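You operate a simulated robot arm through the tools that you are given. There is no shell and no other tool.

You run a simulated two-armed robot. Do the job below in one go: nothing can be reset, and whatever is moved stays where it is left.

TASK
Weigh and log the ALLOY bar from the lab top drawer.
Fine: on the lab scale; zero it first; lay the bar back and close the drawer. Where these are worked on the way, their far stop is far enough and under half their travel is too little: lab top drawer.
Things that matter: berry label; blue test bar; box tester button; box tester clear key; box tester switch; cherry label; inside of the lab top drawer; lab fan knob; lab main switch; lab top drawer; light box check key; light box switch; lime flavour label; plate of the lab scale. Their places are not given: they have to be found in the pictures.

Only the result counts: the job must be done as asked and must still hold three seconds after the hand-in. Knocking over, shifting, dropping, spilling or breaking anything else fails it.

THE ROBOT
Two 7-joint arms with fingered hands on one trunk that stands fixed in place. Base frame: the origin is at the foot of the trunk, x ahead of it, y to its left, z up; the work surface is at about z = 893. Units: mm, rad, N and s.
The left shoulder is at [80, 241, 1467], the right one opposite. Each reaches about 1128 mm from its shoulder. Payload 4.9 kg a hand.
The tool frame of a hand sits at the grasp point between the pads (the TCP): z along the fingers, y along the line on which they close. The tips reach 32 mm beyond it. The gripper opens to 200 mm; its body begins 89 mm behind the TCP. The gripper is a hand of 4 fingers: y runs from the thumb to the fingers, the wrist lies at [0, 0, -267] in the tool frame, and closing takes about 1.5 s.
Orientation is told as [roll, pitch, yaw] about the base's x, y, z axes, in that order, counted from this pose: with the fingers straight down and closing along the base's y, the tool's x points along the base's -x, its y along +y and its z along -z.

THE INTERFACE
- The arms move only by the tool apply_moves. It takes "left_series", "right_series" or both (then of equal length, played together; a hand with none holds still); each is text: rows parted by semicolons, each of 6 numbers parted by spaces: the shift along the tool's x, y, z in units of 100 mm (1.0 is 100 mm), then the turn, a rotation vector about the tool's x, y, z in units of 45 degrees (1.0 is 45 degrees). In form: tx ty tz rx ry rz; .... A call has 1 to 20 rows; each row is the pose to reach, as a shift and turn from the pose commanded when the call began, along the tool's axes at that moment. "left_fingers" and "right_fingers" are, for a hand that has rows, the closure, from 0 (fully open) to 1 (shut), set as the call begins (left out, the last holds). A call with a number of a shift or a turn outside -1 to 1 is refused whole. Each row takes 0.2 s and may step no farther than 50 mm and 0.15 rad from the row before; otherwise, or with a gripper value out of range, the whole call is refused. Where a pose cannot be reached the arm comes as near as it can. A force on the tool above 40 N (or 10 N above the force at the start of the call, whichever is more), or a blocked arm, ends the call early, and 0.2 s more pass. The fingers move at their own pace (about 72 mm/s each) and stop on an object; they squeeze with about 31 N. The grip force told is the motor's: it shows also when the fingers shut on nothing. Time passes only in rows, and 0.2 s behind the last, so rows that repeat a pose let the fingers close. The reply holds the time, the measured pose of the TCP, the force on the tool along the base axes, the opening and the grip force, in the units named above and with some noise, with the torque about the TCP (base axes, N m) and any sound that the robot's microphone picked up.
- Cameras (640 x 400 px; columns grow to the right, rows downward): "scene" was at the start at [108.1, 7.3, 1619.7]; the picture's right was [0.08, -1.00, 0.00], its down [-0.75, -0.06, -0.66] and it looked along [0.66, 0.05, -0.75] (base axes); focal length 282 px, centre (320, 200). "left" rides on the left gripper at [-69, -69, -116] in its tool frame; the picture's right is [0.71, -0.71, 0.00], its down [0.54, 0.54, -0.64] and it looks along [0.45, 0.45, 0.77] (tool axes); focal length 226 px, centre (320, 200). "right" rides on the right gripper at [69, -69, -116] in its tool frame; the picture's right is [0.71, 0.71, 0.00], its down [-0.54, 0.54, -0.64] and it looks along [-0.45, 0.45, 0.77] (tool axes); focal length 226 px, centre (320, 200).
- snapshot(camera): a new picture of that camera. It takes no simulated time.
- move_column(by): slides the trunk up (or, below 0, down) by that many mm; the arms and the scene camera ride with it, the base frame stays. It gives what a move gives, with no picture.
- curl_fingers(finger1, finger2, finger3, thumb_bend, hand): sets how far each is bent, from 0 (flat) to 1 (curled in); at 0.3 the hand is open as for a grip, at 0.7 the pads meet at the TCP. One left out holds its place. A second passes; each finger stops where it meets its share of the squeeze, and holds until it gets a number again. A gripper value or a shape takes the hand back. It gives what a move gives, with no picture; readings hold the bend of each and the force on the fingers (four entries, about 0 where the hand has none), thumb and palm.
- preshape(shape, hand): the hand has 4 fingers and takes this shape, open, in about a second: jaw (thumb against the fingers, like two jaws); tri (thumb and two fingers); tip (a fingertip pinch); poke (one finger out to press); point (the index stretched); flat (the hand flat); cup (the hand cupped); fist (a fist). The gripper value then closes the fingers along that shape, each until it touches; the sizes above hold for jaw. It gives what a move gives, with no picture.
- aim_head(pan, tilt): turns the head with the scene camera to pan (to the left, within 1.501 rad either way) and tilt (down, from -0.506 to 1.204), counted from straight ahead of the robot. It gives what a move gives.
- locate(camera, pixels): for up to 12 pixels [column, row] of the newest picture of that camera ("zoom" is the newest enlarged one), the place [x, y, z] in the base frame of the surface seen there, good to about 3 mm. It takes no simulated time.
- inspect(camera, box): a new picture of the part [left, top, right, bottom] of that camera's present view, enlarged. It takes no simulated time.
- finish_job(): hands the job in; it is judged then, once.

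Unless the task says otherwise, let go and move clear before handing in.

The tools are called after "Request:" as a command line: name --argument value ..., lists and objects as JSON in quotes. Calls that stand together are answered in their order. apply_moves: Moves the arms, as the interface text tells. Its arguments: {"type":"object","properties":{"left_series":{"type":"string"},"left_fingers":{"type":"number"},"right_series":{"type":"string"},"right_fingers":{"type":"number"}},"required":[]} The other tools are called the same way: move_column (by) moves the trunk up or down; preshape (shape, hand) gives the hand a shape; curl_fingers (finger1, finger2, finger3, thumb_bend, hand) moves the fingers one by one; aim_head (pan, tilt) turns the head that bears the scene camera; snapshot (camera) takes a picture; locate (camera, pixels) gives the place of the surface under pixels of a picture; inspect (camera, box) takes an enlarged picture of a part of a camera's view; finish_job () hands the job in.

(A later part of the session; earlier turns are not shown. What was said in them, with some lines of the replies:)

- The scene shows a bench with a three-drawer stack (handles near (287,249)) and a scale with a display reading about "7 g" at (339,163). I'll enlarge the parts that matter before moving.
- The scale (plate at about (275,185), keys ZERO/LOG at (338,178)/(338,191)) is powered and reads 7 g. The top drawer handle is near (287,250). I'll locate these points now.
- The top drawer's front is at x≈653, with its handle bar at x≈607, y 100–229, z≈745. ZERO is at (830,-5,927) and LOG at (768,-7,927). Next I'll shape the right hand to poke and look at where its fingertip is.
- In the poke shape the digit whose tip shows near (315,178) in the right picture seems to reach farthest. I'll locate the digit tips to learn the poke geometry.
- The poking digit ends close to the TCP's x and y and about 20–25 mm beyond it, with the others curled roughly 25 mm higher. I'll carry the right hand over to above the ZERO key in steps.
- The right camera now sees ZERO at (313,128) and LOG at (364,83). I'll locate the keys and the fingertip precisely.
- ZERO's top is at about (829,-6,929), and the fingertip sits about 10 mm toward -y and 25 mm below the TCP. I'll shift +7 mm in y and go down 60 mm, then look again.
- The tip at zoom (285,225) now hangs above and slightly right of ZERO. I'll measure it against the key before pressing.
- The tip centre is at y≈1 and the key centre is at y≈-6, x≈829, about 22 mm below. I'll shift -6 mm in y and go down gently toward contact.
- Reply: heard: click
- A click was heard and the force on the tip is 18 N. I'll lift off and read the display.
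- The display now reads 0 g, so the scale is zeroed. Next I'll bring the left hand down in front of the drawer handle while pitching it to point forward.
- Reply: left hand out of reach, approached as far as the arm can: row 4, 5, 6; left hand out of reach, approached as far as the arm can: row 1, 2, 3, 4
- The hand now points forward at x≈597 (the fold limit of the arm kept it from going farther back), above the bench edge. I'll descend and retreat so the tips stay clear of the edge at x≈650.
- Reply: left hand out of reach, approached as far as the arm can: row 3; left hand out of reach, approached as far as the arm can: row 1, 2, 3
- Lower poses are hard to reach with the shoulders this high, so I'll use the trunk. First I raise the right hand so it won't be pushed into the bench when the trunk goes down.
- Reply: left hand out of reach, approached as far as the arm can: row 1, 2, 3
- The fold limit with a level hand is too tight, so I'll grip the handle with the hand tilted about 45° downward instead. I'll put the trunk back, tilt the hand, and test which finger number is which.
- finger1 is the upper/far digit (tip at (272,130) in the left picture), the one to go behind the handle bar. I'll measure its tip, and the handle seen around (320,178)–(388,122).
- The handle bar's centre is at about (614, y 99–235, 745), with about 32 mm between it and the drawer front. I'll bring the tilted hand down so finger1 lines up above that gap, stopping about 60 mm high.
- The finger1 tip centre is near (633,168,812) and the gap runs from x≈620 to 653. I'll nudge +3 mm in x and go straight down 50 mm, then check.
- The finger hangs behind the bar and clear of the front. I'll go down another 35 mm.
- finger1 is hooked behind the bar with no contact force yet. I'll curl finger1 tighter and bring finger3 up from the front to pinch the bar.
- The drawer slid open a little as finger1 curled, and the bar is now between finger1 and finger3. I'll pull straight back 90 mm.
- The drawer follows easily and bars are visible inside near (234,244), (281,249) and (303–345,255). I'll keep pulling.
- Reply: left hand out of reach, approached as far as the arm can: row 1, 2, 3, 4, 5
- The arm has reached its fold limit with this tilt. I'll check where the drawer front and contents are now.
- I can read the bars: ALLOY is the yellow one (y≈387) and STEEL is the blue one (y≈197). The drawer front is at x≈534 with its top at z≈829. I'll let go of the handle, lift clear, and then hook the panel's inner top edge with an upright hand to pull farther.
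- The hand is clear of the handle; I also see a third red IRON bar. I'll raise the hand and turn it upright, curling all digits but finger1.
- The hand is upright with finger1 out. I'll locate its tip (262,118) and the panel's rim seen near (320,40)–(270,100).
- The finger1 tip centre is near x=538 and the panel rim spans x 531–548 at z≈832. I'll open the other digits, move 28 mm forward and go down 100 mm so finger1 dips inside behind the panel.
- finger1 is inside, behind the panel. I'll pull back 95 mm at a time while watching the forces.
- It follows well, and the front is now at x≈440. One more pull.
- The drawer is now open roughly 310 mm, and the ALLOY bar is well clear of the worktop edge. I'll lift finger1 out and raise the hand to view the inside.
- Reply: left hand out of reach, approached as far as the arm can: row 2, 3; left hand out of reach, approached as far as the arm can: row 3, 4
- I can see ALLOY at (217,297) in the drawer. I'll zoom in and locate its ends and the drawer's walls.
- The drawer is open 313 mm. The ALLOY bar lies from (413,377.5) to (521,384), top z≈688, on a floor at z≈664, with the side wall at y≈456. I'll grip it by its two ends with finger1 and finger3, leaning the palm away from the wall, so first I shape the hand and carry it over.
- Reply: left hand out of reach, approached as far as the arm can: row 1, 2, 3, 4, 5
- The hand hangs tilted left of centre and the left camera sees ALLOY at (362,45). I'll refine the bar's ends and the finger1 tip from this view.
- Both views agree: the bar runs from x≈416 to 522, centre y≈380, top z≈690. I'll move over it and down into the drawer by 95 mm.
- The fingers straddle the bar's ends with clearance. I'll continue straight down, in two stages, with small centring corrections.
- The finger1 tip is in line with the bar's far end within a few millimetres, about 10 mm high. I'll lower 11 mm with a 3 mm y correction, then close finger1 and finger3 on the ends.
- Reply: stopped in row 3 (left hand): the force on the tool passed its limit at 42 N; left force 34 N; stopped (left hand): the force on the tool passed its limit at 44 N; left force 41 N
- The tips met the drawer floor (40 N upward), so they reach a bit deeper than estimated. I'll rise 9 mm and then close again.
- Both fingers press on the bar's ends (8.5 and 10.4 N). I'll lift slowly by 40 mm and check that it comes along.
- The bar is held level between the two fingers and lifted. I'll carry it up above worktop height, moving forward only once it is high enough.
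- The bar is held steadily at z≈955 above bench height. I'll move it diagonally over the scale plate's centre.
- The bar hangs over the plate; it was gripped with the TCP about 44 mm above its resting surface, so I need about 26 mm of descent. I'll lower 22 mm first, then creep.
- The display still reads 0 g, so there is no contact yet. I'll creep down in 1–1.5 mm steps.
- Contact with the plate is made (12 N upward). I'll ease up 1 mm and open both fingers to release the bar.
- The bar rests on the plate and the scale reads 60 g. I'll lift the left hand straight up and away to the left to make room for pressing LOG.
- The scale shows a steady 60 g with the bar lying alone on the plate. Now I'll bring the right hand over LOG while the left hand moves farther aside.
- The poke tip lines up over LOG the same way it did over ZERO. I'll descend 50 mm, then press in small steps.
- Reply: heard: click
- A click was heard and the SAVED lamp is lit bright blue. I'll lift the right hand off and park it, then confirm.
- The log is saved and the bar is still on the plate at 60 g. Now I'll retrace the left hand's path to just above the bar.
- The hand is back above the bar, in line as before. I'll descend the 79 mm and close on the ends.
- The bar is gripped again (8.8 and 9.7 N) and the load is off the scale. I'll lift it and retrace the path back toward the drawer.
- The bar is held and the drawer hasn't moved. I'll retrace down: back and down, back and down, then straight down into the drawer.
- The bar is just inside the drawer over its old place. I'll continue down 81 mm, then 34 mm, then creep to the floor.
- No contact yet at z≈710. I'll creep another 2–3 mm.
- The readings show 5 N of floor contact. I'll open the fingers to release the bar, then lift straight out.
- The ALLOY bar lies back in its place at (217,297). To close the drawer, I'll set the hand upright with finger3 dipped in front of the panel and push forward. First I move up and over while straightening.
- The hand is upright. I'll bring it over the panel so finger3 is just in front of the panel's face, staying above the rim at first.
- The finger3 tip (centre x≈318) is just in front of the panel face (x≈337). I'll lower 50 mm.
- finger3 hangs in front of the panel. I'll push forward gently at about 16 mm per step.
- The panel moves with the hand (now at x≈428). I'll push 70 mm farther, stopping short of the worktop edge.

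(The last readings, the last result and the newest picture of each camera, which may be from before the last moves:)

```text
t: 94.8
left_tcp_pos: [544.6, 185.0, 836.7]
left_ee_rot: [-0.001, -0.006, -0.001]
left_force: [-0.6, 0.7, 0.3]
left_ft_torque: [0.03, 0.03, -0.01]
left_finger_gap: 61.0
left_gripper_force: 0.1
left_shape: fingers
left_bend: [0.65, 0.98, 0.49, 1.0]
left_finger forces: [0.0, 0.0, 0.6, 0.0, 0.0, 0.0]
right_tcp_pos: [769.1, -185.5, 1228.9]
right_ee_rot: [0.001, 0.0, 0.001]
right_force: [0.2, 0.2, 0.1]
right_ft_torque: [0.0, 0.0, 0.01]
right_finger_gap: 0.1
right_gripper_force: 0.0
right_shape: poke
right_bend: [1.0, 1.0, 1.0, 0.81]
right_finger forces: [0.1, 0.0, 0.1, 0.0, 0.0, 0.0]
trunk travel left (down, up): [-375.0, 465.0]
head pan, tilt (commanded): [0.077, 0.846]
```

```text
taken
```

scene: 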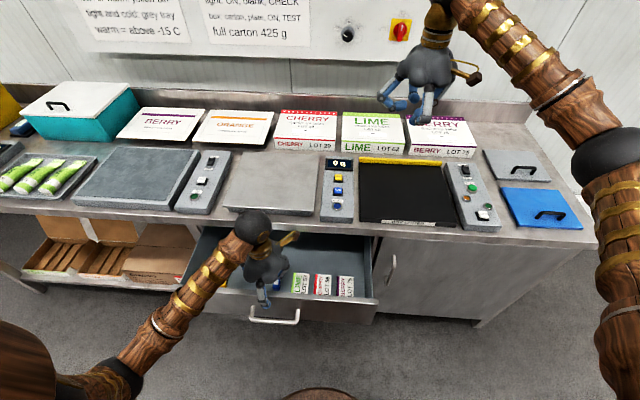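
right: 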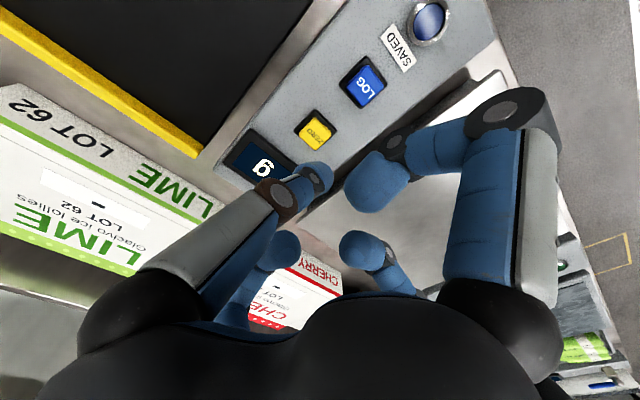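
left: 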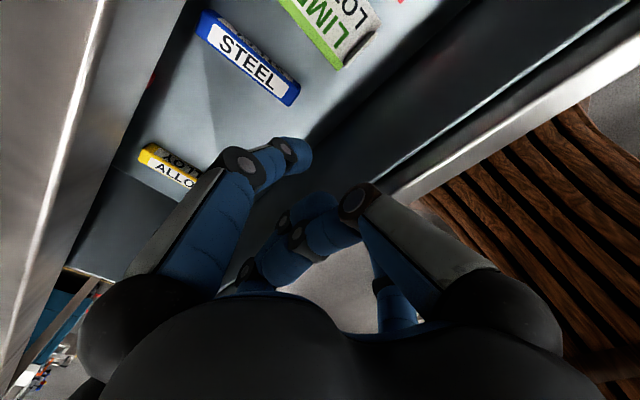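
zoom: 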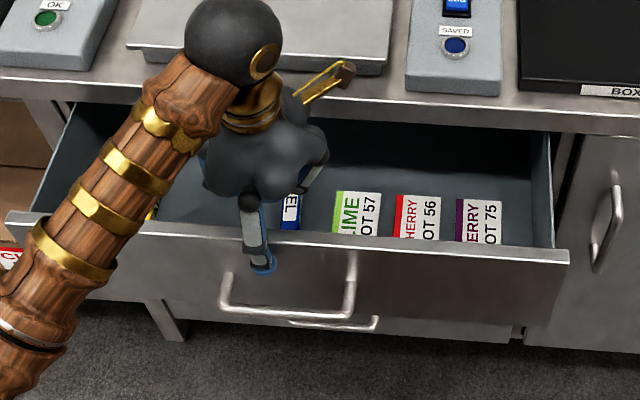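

The panel is now at about x≈498, and pushing farther this way would meet the worktop edge. I'll raise the hand, move back in front of the handle bar, and push the bar itself with finger1's back.

Request:
apply_moves --left_series "0 0 -0.2 0 0 0; 0 0 -0.45 0 0 0; 0 0 -0.7 0 0 0; 0 0 -0.7 0 0 0"

Request:
apply_moves --left_series "0.3 -0.05 0 0 0 0; 0.6 -0.1 0 0 0 0; 0.95 -0.15 0 0 0 0"

Request:
apply_moves --left_series "0.3 0 0.05 0 0 0; 0.6 0 0.15 0 0 0; 0.9 0 0.25 0 0 0; 0.9 0 0.25 0 0 0"

Request:
curl_fingers --hand "left" --finger1 0.5

Request:
inspect --camera "scene" --box '[180, 190, 400, 330]'

Request:
snapshot --camera "left"

```text
t: 95.8
left_tcp_pos: [545.1, 184.7, 904.8]
left_ee_rot: [0.0, -0.007, -0.003]
left_force: [0.4, 0.2, 0.2]
left_ft_torque: [0.01, 0.02, 0.01]
left_finger_gap: 61.0
left_gripper_force: 0.1
left_shape: fingers
left_bend: [0.65, 0.98, 0.5, 1.0]
left_finger forces: [0.1, 0.0, 0.0, 0.1, 0.0, 0.0]
right_tcp_pos: [768.6, -185.7, 1228.7]
right_ee_rot: [-0.002, 0.001, 0.0]
right_force: [0.0, 0.6, 0.8]
right_ft_torque: [0.03, -0.02, 0.03]
right_finger_gap: 0.0
right_gripper_force: 0.1
right_shape: poke
right_bend: [1.0, 1.0, 1.0, 0.81]
right_finger forces: [0.0, 0.0, 0.0, 0.0, 0.0, 0.0]
trunk travel left (down, up): [-375.0, 465.0]
head pan, tilt (commanded): [0.077, 0.846]
```

```text
t: 96.6
left_tcp_pos: [448.6, 168.1, 905.4]
left_ee_rot: [0.0, -0.006, -0.001]
left_force: [-0.2, -0.5, 0.6]
left_ft_torque: [0.02, -0.03, 0.01]
left_finger_gap: 61.1
left_gripper_force: 0.1
left_shape: fingers
left_bend: [0.65, 0.98, 0.5, 1.0]
left_finger forces: [0.1, 0.1, 0.0, 0.0, 0.0, 0.0]
right_tcp_pos: [766.9, -185.8, 1229.6]
right_ee_rot: [0.0, -0.001, 0.0]
right_force: [0.4, -0.2, -0.2]
right_ft_torque: [-0.02, -0.02, 0.0]
right_finger_gap: 0.4
right_gripper_force: 0.0
right_shape: poke
right_bend: [1.0, 1.0, 1.0, 0.81]
right_finger forces: [0.1, 0.0, 0.0, 0.0, 0.0, 0.1]
trunk travel left (down, up): [-375.0, 465.0]
head pan, tilt (commanded): [0.077, 0.846]
```

```text
t: 97.6
left_tcp_pos: [357.4, 170.1, 879.0]
left_ee_rot: [-0.001, -0.007, -0.002]
left_force: [0.5, -0.2, 0.2]
left_ft_torque: [0.02, 0.0, -0.03]
left_finger_gap: 60.8
left_gripper_force: 0.0
left_shape: fingers
left_bend: [0.65, 0.98, 0.5, 1.0]
left_finger forces: [0.1, 0.0, 0.1, 0.0, 0.0, 0.1]
right_tcp_pos: [769.1, -186.4, 1228.5]
right_ee_rot: [0.001, 0.001, 0.001]
right_force: [0.5, 0.3, -0.5]
right_ft_torque: [0.04, 0.0, -0.01]
right_finger_gap: 0.2
right_gripper_force: 0.2
right_shape: poke
right_bend: [1.0, 1.0, 1.0, 0.81]
right_finger forces: [0.1, 0.0, 0.0, 0.1, 0.0, 0.0]
trunk travel left (down, up): [-375.0, 465.0]
head pan, tilt (commanded): [0.077, 0.846]
```

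```text
t: 98.6
left_tcp_pos: [359.1, 170.7, 879.0]
left_ee_rot: [0.001, -0.006, -0.002]
left_force: [0.7, -0.4, -0.7]
left_ft_torque: [0.02, 0.01, 0.0]
left_finger_gap: 83.1
left_gripper_force: 0.1
left_shape: fingers
left_bend: [0.5, 0.98, 0.5, 1.0]
left_finger forces: [0.0, 0.1, 0.0, 0.0, 0.1, 0.0]
right_tcp_pos: [768.1, -186.8, 1228.9]
right_ee_rot: [0.0, 0.001, -0.001]
right_force: [1.1, -0.2, -0.5]
right_ft_torque: [0.01, 0.01, -0.02]
right_finger_gap: 0.2
right_gripper_force: 0.0
right_shape: poke
right_bend: [1.0, 1.0, 1.0, 0.81]
right_finger forces: [0.0, 0.0, 0.0, 0.0, 0.1, 0.0]
trunk travel left (down, up): [-375.0, 465.0]
head pan, tilt (commanded): [0.077, 0.846]
```

```text
2.86 times, centred on (290, 260) of scene
```

zoom: 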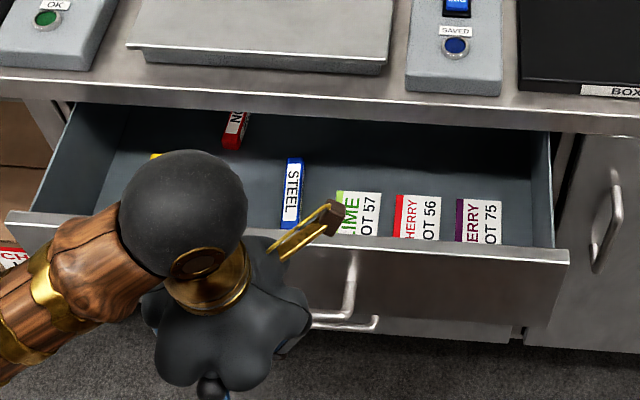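

```text
taken
```

left: 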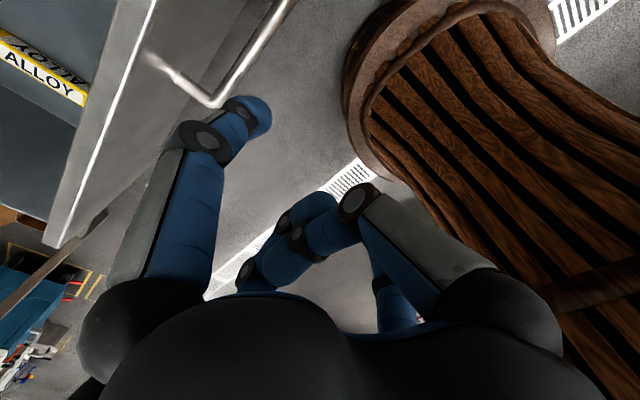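

The hand is now in front of the handle; finger1's tip shows at (262,112) and the bar at (255,60) in the left picture. I'll measure the gap before lowering.

Request:
locate --camera "left" --pixels '[[262, 115], [255, 100], [245, 65], [270, 35], [225, 95], [205, 100], [190, 85], [285, 10], [120, 130], [200, 140], [160, 200], [215, 130]]'

```text
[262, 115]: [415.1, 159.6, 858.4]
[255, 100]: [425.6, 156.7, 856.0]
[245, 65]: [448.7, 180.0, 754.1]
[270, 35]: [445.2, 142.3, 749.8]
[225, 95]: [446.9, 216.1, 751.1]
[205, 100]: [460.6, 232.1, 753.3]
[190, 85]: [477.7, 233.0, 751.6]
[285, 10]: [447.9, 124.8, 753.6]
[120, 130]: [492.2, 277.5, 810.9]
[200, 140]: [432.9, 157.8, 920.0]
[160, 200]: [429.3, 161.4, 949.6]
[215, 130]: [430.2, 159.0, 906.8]
```

The bar's front face is at x≈443 and finger1's back would pass at about 436, so I'll step back 8 mm and lower to handle height in two moves.

Request:
apply_moves --left_series "0.08 0 0.1 0 0 0; 0.08 0 0.4 0 0 0; 0.08 0 0.75 0 0 0"

Request:
apply_moves --left_series "0 0 0.3 0 0 0; 0 0 0.5 0 0 0; 0 0 0.68 0 0 0; 0 0 0.68 0 0 0"

Request:
snapshot --camera "scene"

Request:
snapshot --camera "left"

```text
t: 99.4
left_tcp_pos: [351.2, 170.1, 803.1]
left_ee_rot: [0.0, -0.009, -0.002]
left_force: [-0.4, -0.5, -0.1]
left_ft_torque: [0.04, 0.0, -0.01]
left_finger_gap: 82.7
left_gripper_force: 0.1
left_shape: fingers
left_bend: [0.5, 0.98, 0.5, 1.0]
left_finger forces: [0.0, 0.0, 0.1, 0.0, 0.0, 0.0]
right_tcp_pos: [768.4, -185.2, 1229.5]
right_ee_rot: [0.0, -0.001, 0.0]
right_force: [0.5, -0.5, -0.4]
right_ft_torque: [-0.03, 0.01, 0.0]
right_finger_gap: 0.0
right_gripper_force: 0.1
right_shape: poke
right_bend: [1.0, 1.0, 1.0, 0.81]
right_finger forces: [0.1, 0.1, 0.0, 0.0, 0.0, 0.0]
trunk travel left (down, up): [-375.0, 465.0]
head pan, tilt (commanded): [0.077, 0.846]
```

```text
t: 100.4
left_tcp_pos: [352.8, 168.8, 738.6]
left_ee_rot: [-0.001, -0.008, -0.002]
left_force: [0.1, 0.2, 0.6]
left_ft_torque: [-0.01, 0.01, -0.02]
left_finger_gap: 83.1
left_gripper_force: 0.2
left_shape: fingers
left_bend: [0.5, 0.98, 0.5, 1.0]
left_finger forces: [0.0, 0.0, 0.1, 0.1, 0.0, 0.1]
right_tcp_pos: [767.7, -184.8, 1229.1]
right_ee_rot: [0.0, -0.001, 0.001]
right_force: [-0.3, -0.1, -0.4]
right_ft_torque: [-0.03, 0.0, -0.02]
right_finger_gap: 0.2
right_gripper_force: 0.0
right_shape: poke
right_bend: [1.0, 1.0, 1.0, 0.81]
right_finger forces: [0.0, 0.1, 0.0, 0.0, 0.0, 0.1]
trunk travel left (down, up): [-375.0, 465.0]
head pan, tilt (commanded): [0.077, 0.846]
```

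```text
taken
```

scene: 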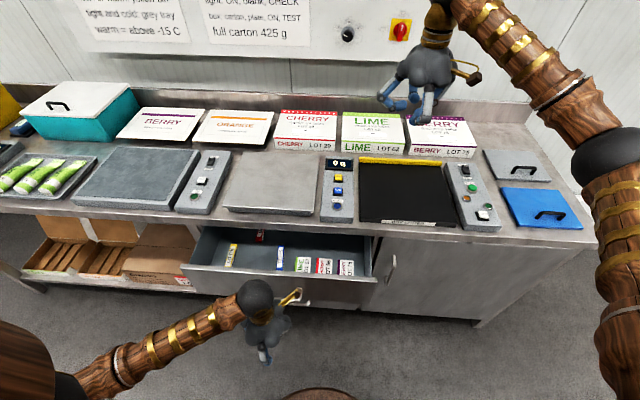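

```text
taken
```

left: 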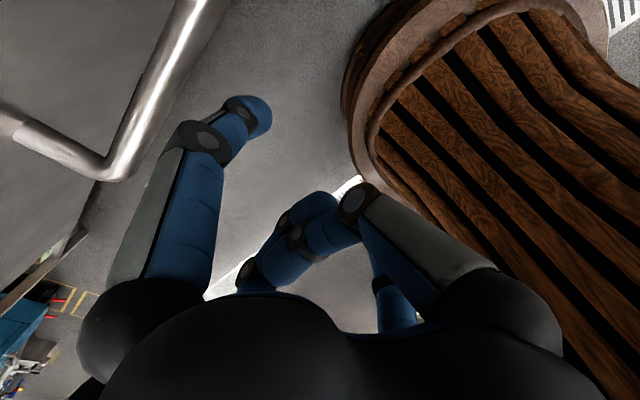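

Finger1 is in front of the bar at handle height and the bars inside are in order. I'll push forward gently.

Request:
apply_moves --left_series "-0.1 0 0 0 0 0; -0.22 0 0 0 0 0; -0.36 0 0 0 0 0; -0.5 0 0 0 0 0; -0.65 0 0 0 0 0; -0.8 0 0 0 0 0; -0.95 0 0 0 0 0; -0.95 0 0 0 0 0"

Request:
snapshot --camera "scene"

Request:
snapshot --camera "left"

```text
t: 102.2
left_tcp_pos: [446.6, 171.7, 736.4]
left_ee_rot: [-0.001, -0.007, -0.001]
left_force: [-0.4, -0.1, 0.0]
left_ft_torque: [0.0, -0.02, 0.0]
left_finger_gap: 82.9
left_gripper_force: 0.1
left_shape: fingers
left_bend: [0.5, 0.98, 0.5, 1.0]
left_finger forces: [0.0, 0.0, 0.0, 0.0, 0.0, 0.1]
right_tcp_pos: [768.4, -186.2, 1229.3]
right_ee_rot: [0.0, 0.002, -0.001]
right_force: [-0.4, -0.2, 0.4]
right_ft_torque: [-0.04, -0.01, 0.0]
right_finger_gap: 0.0
right_gripper_force: 0.0
right_shape: poke
right_bend: [1.0, 1.0, 1.0, 0.81]
right_finger forces: [0.0, 0.0, 0.1, 0.0, 0.0, 0.0]
trunk travel left (down, up): [-375.0, 465.0]
head pan, tilt (commanded): [0.077, 0.846]
```

```text
taken
```

scene: 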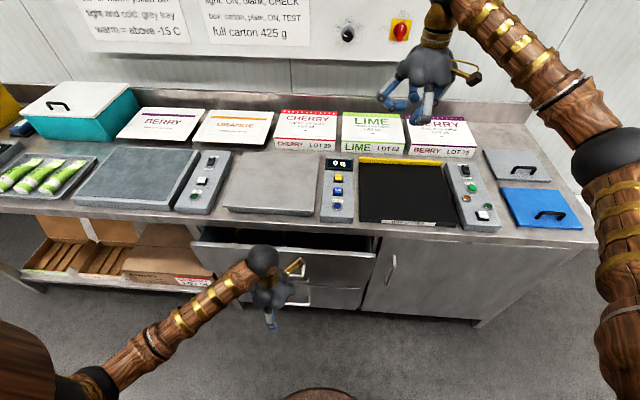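

```text
taken
```

left: 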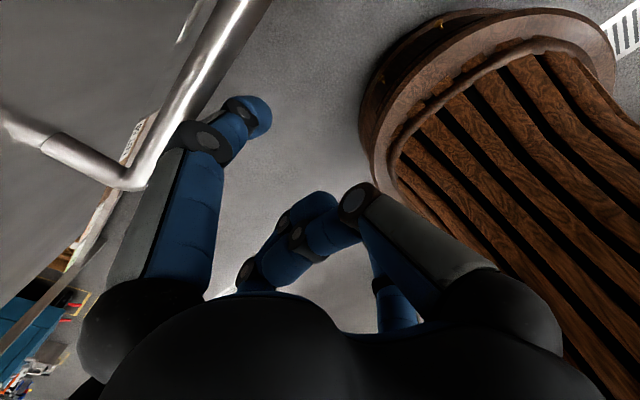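

The drawer is mostly closed. I'll keep pushing until it meets its stop.

Request:
apply_moves --left_series "-0.12 0 0 0 0 0; -0.26 0 0 0 0 0; -0.4 0 0 0 0 0; -0.52 0 0 0 0 0; -0.62 0 0 0 0 0; -0.7 0 0 0 0 0; -0.76 0 0 0 0 0; -0.8 0 0 0 0 0; -0.84 0 0 0 0 0"

Request:
inspect --camera "scene" --box '[180, 190, 400, 330]'

```text
t: 104.2
left_tcp_pos: [530.7, 170.9, 737.5]
left_ee_rot: [0.0, -0.008, -0.002]
left_force: [-5.6, 1.6, 1.9]
left_ft_torque: [0.01, -0.15, 0.02]
left_finger_gap: 80.0
left_gripper_force: 2.2
left_shape: fingers
left_bend: [0.52, 0.98, 0.5, 1.0]
left_finger forces: [4.9, 0.1, 0.0, 0.1, 0.0, 0.0]
right_tcp_pos: [768.4, -186.7, 1228.9]
right_ee_rot: [0.001, 0.0, 0.0]
right_force: [0.1, 0.3, -1.0]
right_ft_torque: [-0.01, 0.0, 0.0]
right_finger_gap: 0.0
right_gripper_force: 0.0
right_shape: poke
right_bend: [1.0, 1.0, 1.0, 0.81]
right_finger forces: [0.1, 0.0, 0.0, 0.0, 0.1, 0.0]
trunk travel left (down, up): [-375.0, 465.0]
head pan, tilt (commanded): [0.077, 0.846]
```

```text
2.86 times, centred on (290, 260) of scene
```

zoom: 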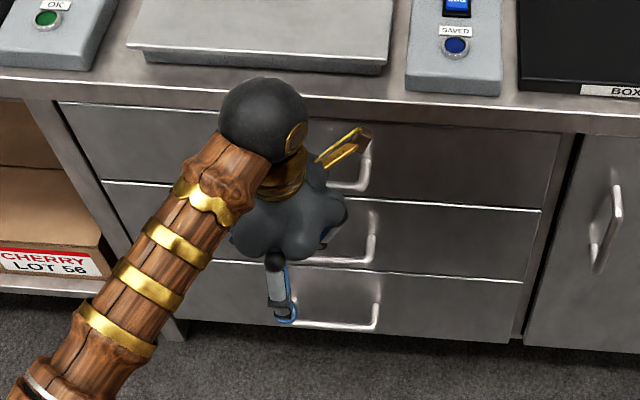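

The front looks flush and finger1 feels about 5 N of stop force. I'll back off and check the drawer's face.

Request:
apply_moves --left_series "0.2 0 0 0 0 0; 0.5 0 0 0 0 0; 0.8 0 0 0 0 0; 0.95 0 0 0 0 0"

Request:
apply_moves --left_series "0 0.1 -0.35 0 0 0; 0 0.3 -0.65 0 0 0; 0 0.5 -0.95 0 0 0; 0 0.5 -0.95 0 0 0"

Request:
snapshot --camera "scene"

Request:
inspect --camera "scene" --box '[180, 190, 400, 330]'

```text
t: 105.2
left_tcp_pos: [435.1, 171.2, 737.5]
left_ee_rot: [0.0, -0.008, -0.002]
left_force: [-0.7, -0.5, -0.3]
left_ft_torque: [0.03, -0.02, 0.05]
left_finger_gap: 83.0
left_gripper_force: 0.1
left_shape: fingers
left_bend: [0.5, 0.98, 0.5, 1.0]
left_finger forces: [0.0, 0.1, 0.0, 0.0, 0.1, 0.0]
right_tcp_pos: [767.4, -185.8, 1229.1]
right_ee_rot: [-0.001, 0.001, -0.001]
right_force: [-0.3, 0.2, -0.2]
right_ft_torque: [0.02, -0.03, -0.01]
right_finger_gap: 0.1
right_gripper_force: 0.0
right_shape: poke
right_bend: [1.0, 1.0, 1.0, 0.81]
right_finger forces: [0.0, 0.1, 0.0, 0.1, 0.1, 0.0]
trunk travel left (down, up): [-375.0, 465.0]
head pan, tilt (commanded): [0.077, 0.846]
```

```text
t: 106.2
left_tcp_pos: [436.2, 219.4, 833.5]
left_ee_rot: [0.0, -0.008, -0.002]
left_force: [-0.1, -0.4, -0.4]
left_ft_torque: [0.03, 0.01, -0.02]
left_finger_gap: 82.8
left_gripper_force: 0.1
left_shape: fingers
left_bend: [0.5, 0.98, 0.5, 1.0]
left_finger forces: [0.0, 0.0, 0.0, 0.0, 0.0, 0.0]
right_tcp_pos: [766.8, -185.7, 1228.5]
right_ee_rot: [0.001, 0.001, -0.001]
right_force: [0.4, -0.3, -0.9]
right_ft_torque: [-0.01, -0.01, 0.0]
right_finger_gap: 0.0
right_gripper_force: 0.1
right_shape: poke
right_bend: [1.0, 1.0, 1.0, 0.81]
right_finger forces: [0.0, 0.0, 0.1, 0.1, 0.0, 0.0]
trunk travel left (down, up): [-375.0, 465.0]
head pan, tilt (commanded): [0.077, 0.846]
```

```text
taken
```

scene: 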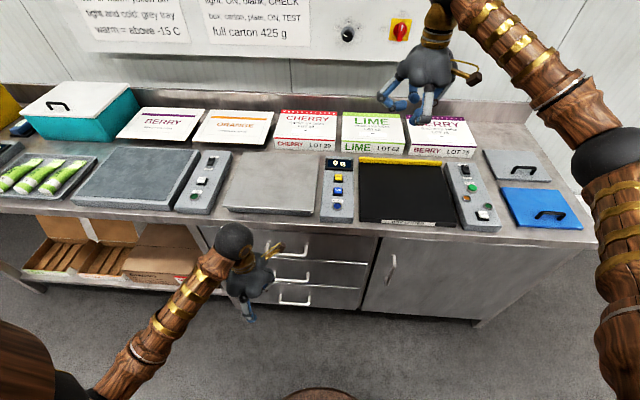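

```text
2.86 times, centred on (290, 260) of scene
```

zoom: 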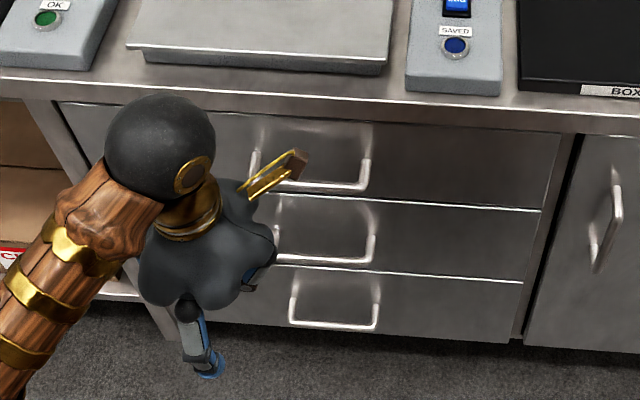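

Request:
locate --camera "scene" --pixels '[[340, 250], [350, 240], [320, 242], [330, 258], [340, 275], [345, 300], [306, 257], [290, 234], [260, 228], [370, 245]]'

Request:
inspect --camera "scene" --box '[220, 120, 370, 230]'

```text
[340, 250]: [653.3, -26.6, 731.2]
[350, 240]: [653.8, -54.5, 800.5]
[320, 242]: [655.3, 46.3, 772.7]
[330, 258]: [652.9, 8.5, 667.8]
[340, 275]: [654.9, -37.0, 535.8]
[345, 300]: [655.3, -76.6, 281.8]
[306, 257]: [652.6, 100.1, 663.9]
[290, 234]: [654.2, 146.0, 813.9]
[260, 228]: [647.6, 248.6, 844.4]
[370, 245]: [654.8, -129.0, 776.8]
```

```text
3.64 times, centred on (295, 175) of scene
```

zoom: 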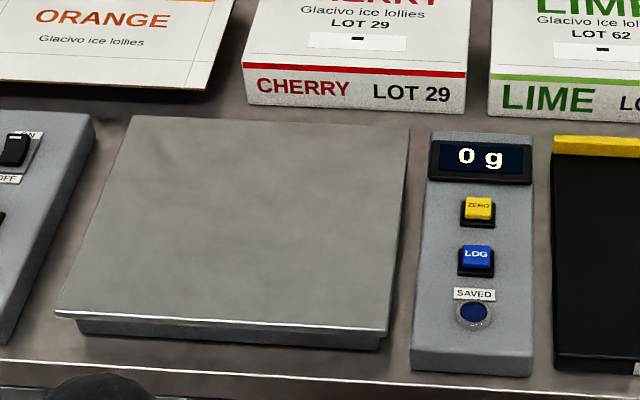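

The top drawer's face is back at x≈653.5, flush with the drawers below, and the scale is empty at 0 g after the saved log. I'll raise the left hand well clear.

Request:
apply_moves --left_series "-0.1 0.2 -0.3 0 0 0; -0.2 0.4 -0.6 0 0 0; -0.3 0.6 -0.95 0 0 0; -0.3 0.6 -0.95 0 0 0"

Request:
snapshot --camera "scene"

```text
t: 107.2
left_tcp_pos: [466.8, 278.7, 927.8]
left_ee_rot: [0.001, -0.006, -0.002]
left_force: [0.0, -1.0, -0.4]
left_ft_torque: [0.03, 0.03, -0.03]
left_finger_gap: 83.1
left_gripper_force: 0.1
left_shape: fingers
left_bend: [0.5, 0.98, 0.5, 1.0]
left_finger forces: [0.0, 0.1, 0.1, 0.1, 0.0, 0.1]
right_tcp_pos: [768.2, -186.0, 1229.2]
right_ee_rot: [0.0, 0.0, 0.002]
right_force: [0.6, -0.2, 0.3]
right_ft_torque: [-0.01, -0.03, -0.03]
right_finger_gap: 0.0
right_gripper_force: 0.0
right_shape: poke
right_bend: [1.0, 1.0, 1.0, 0.81]
right_finger forces: [0.0, 0.0, 0.0, 0.0, 0.1, 0.1]
trunk travel left (down, up): [-375.0, 465.0]
head pan, tilt (commanded): [0.077, 0.846]
```

```text
taken
```

scene: 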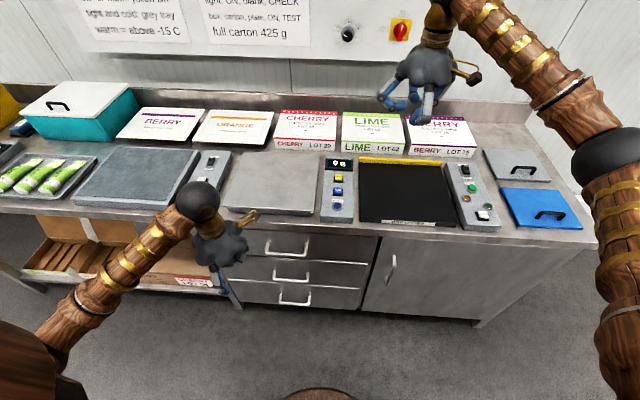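

The picture shows the drawer shut, the scale plate empty, nothing else on the bench moved and both hands clear. I'm handing the job in.

Request:
finish_job

```text
The job is handed in.
```

The ALLOY bar was weighed and logged at 60 g. It is back in the lab top drawer, and the drawer is closed.

- **Zeroing:** the scale read 7 g when empty, so I pressed ZERO and it showed 0 g before loading.
- **Logging:** with the bar alone on the plate I pressed LOG. There was a click and the SAVED lamp lit. The lamp went out when I took the bar off the plate; I took that as normal, but there was no other way to confirm the entry.
- **Drawer:** I opened it about 313 mm. I never reached its far stop, so I judged that to be more than half its travel without measuring it. The bar went back where it had been lying, and the closed front sits at the same place as before, within measuring error.
- **Everything else:** in the last pictures before the drawer shut, the other bars and labels inside were in place. The final picture shows nothing else on the bench moved, and both hands are clear.

While I was gripping the bar, the fingertips pressed the drawer floor with up to about 44 N before I raised the hand. I saw no damage from that.
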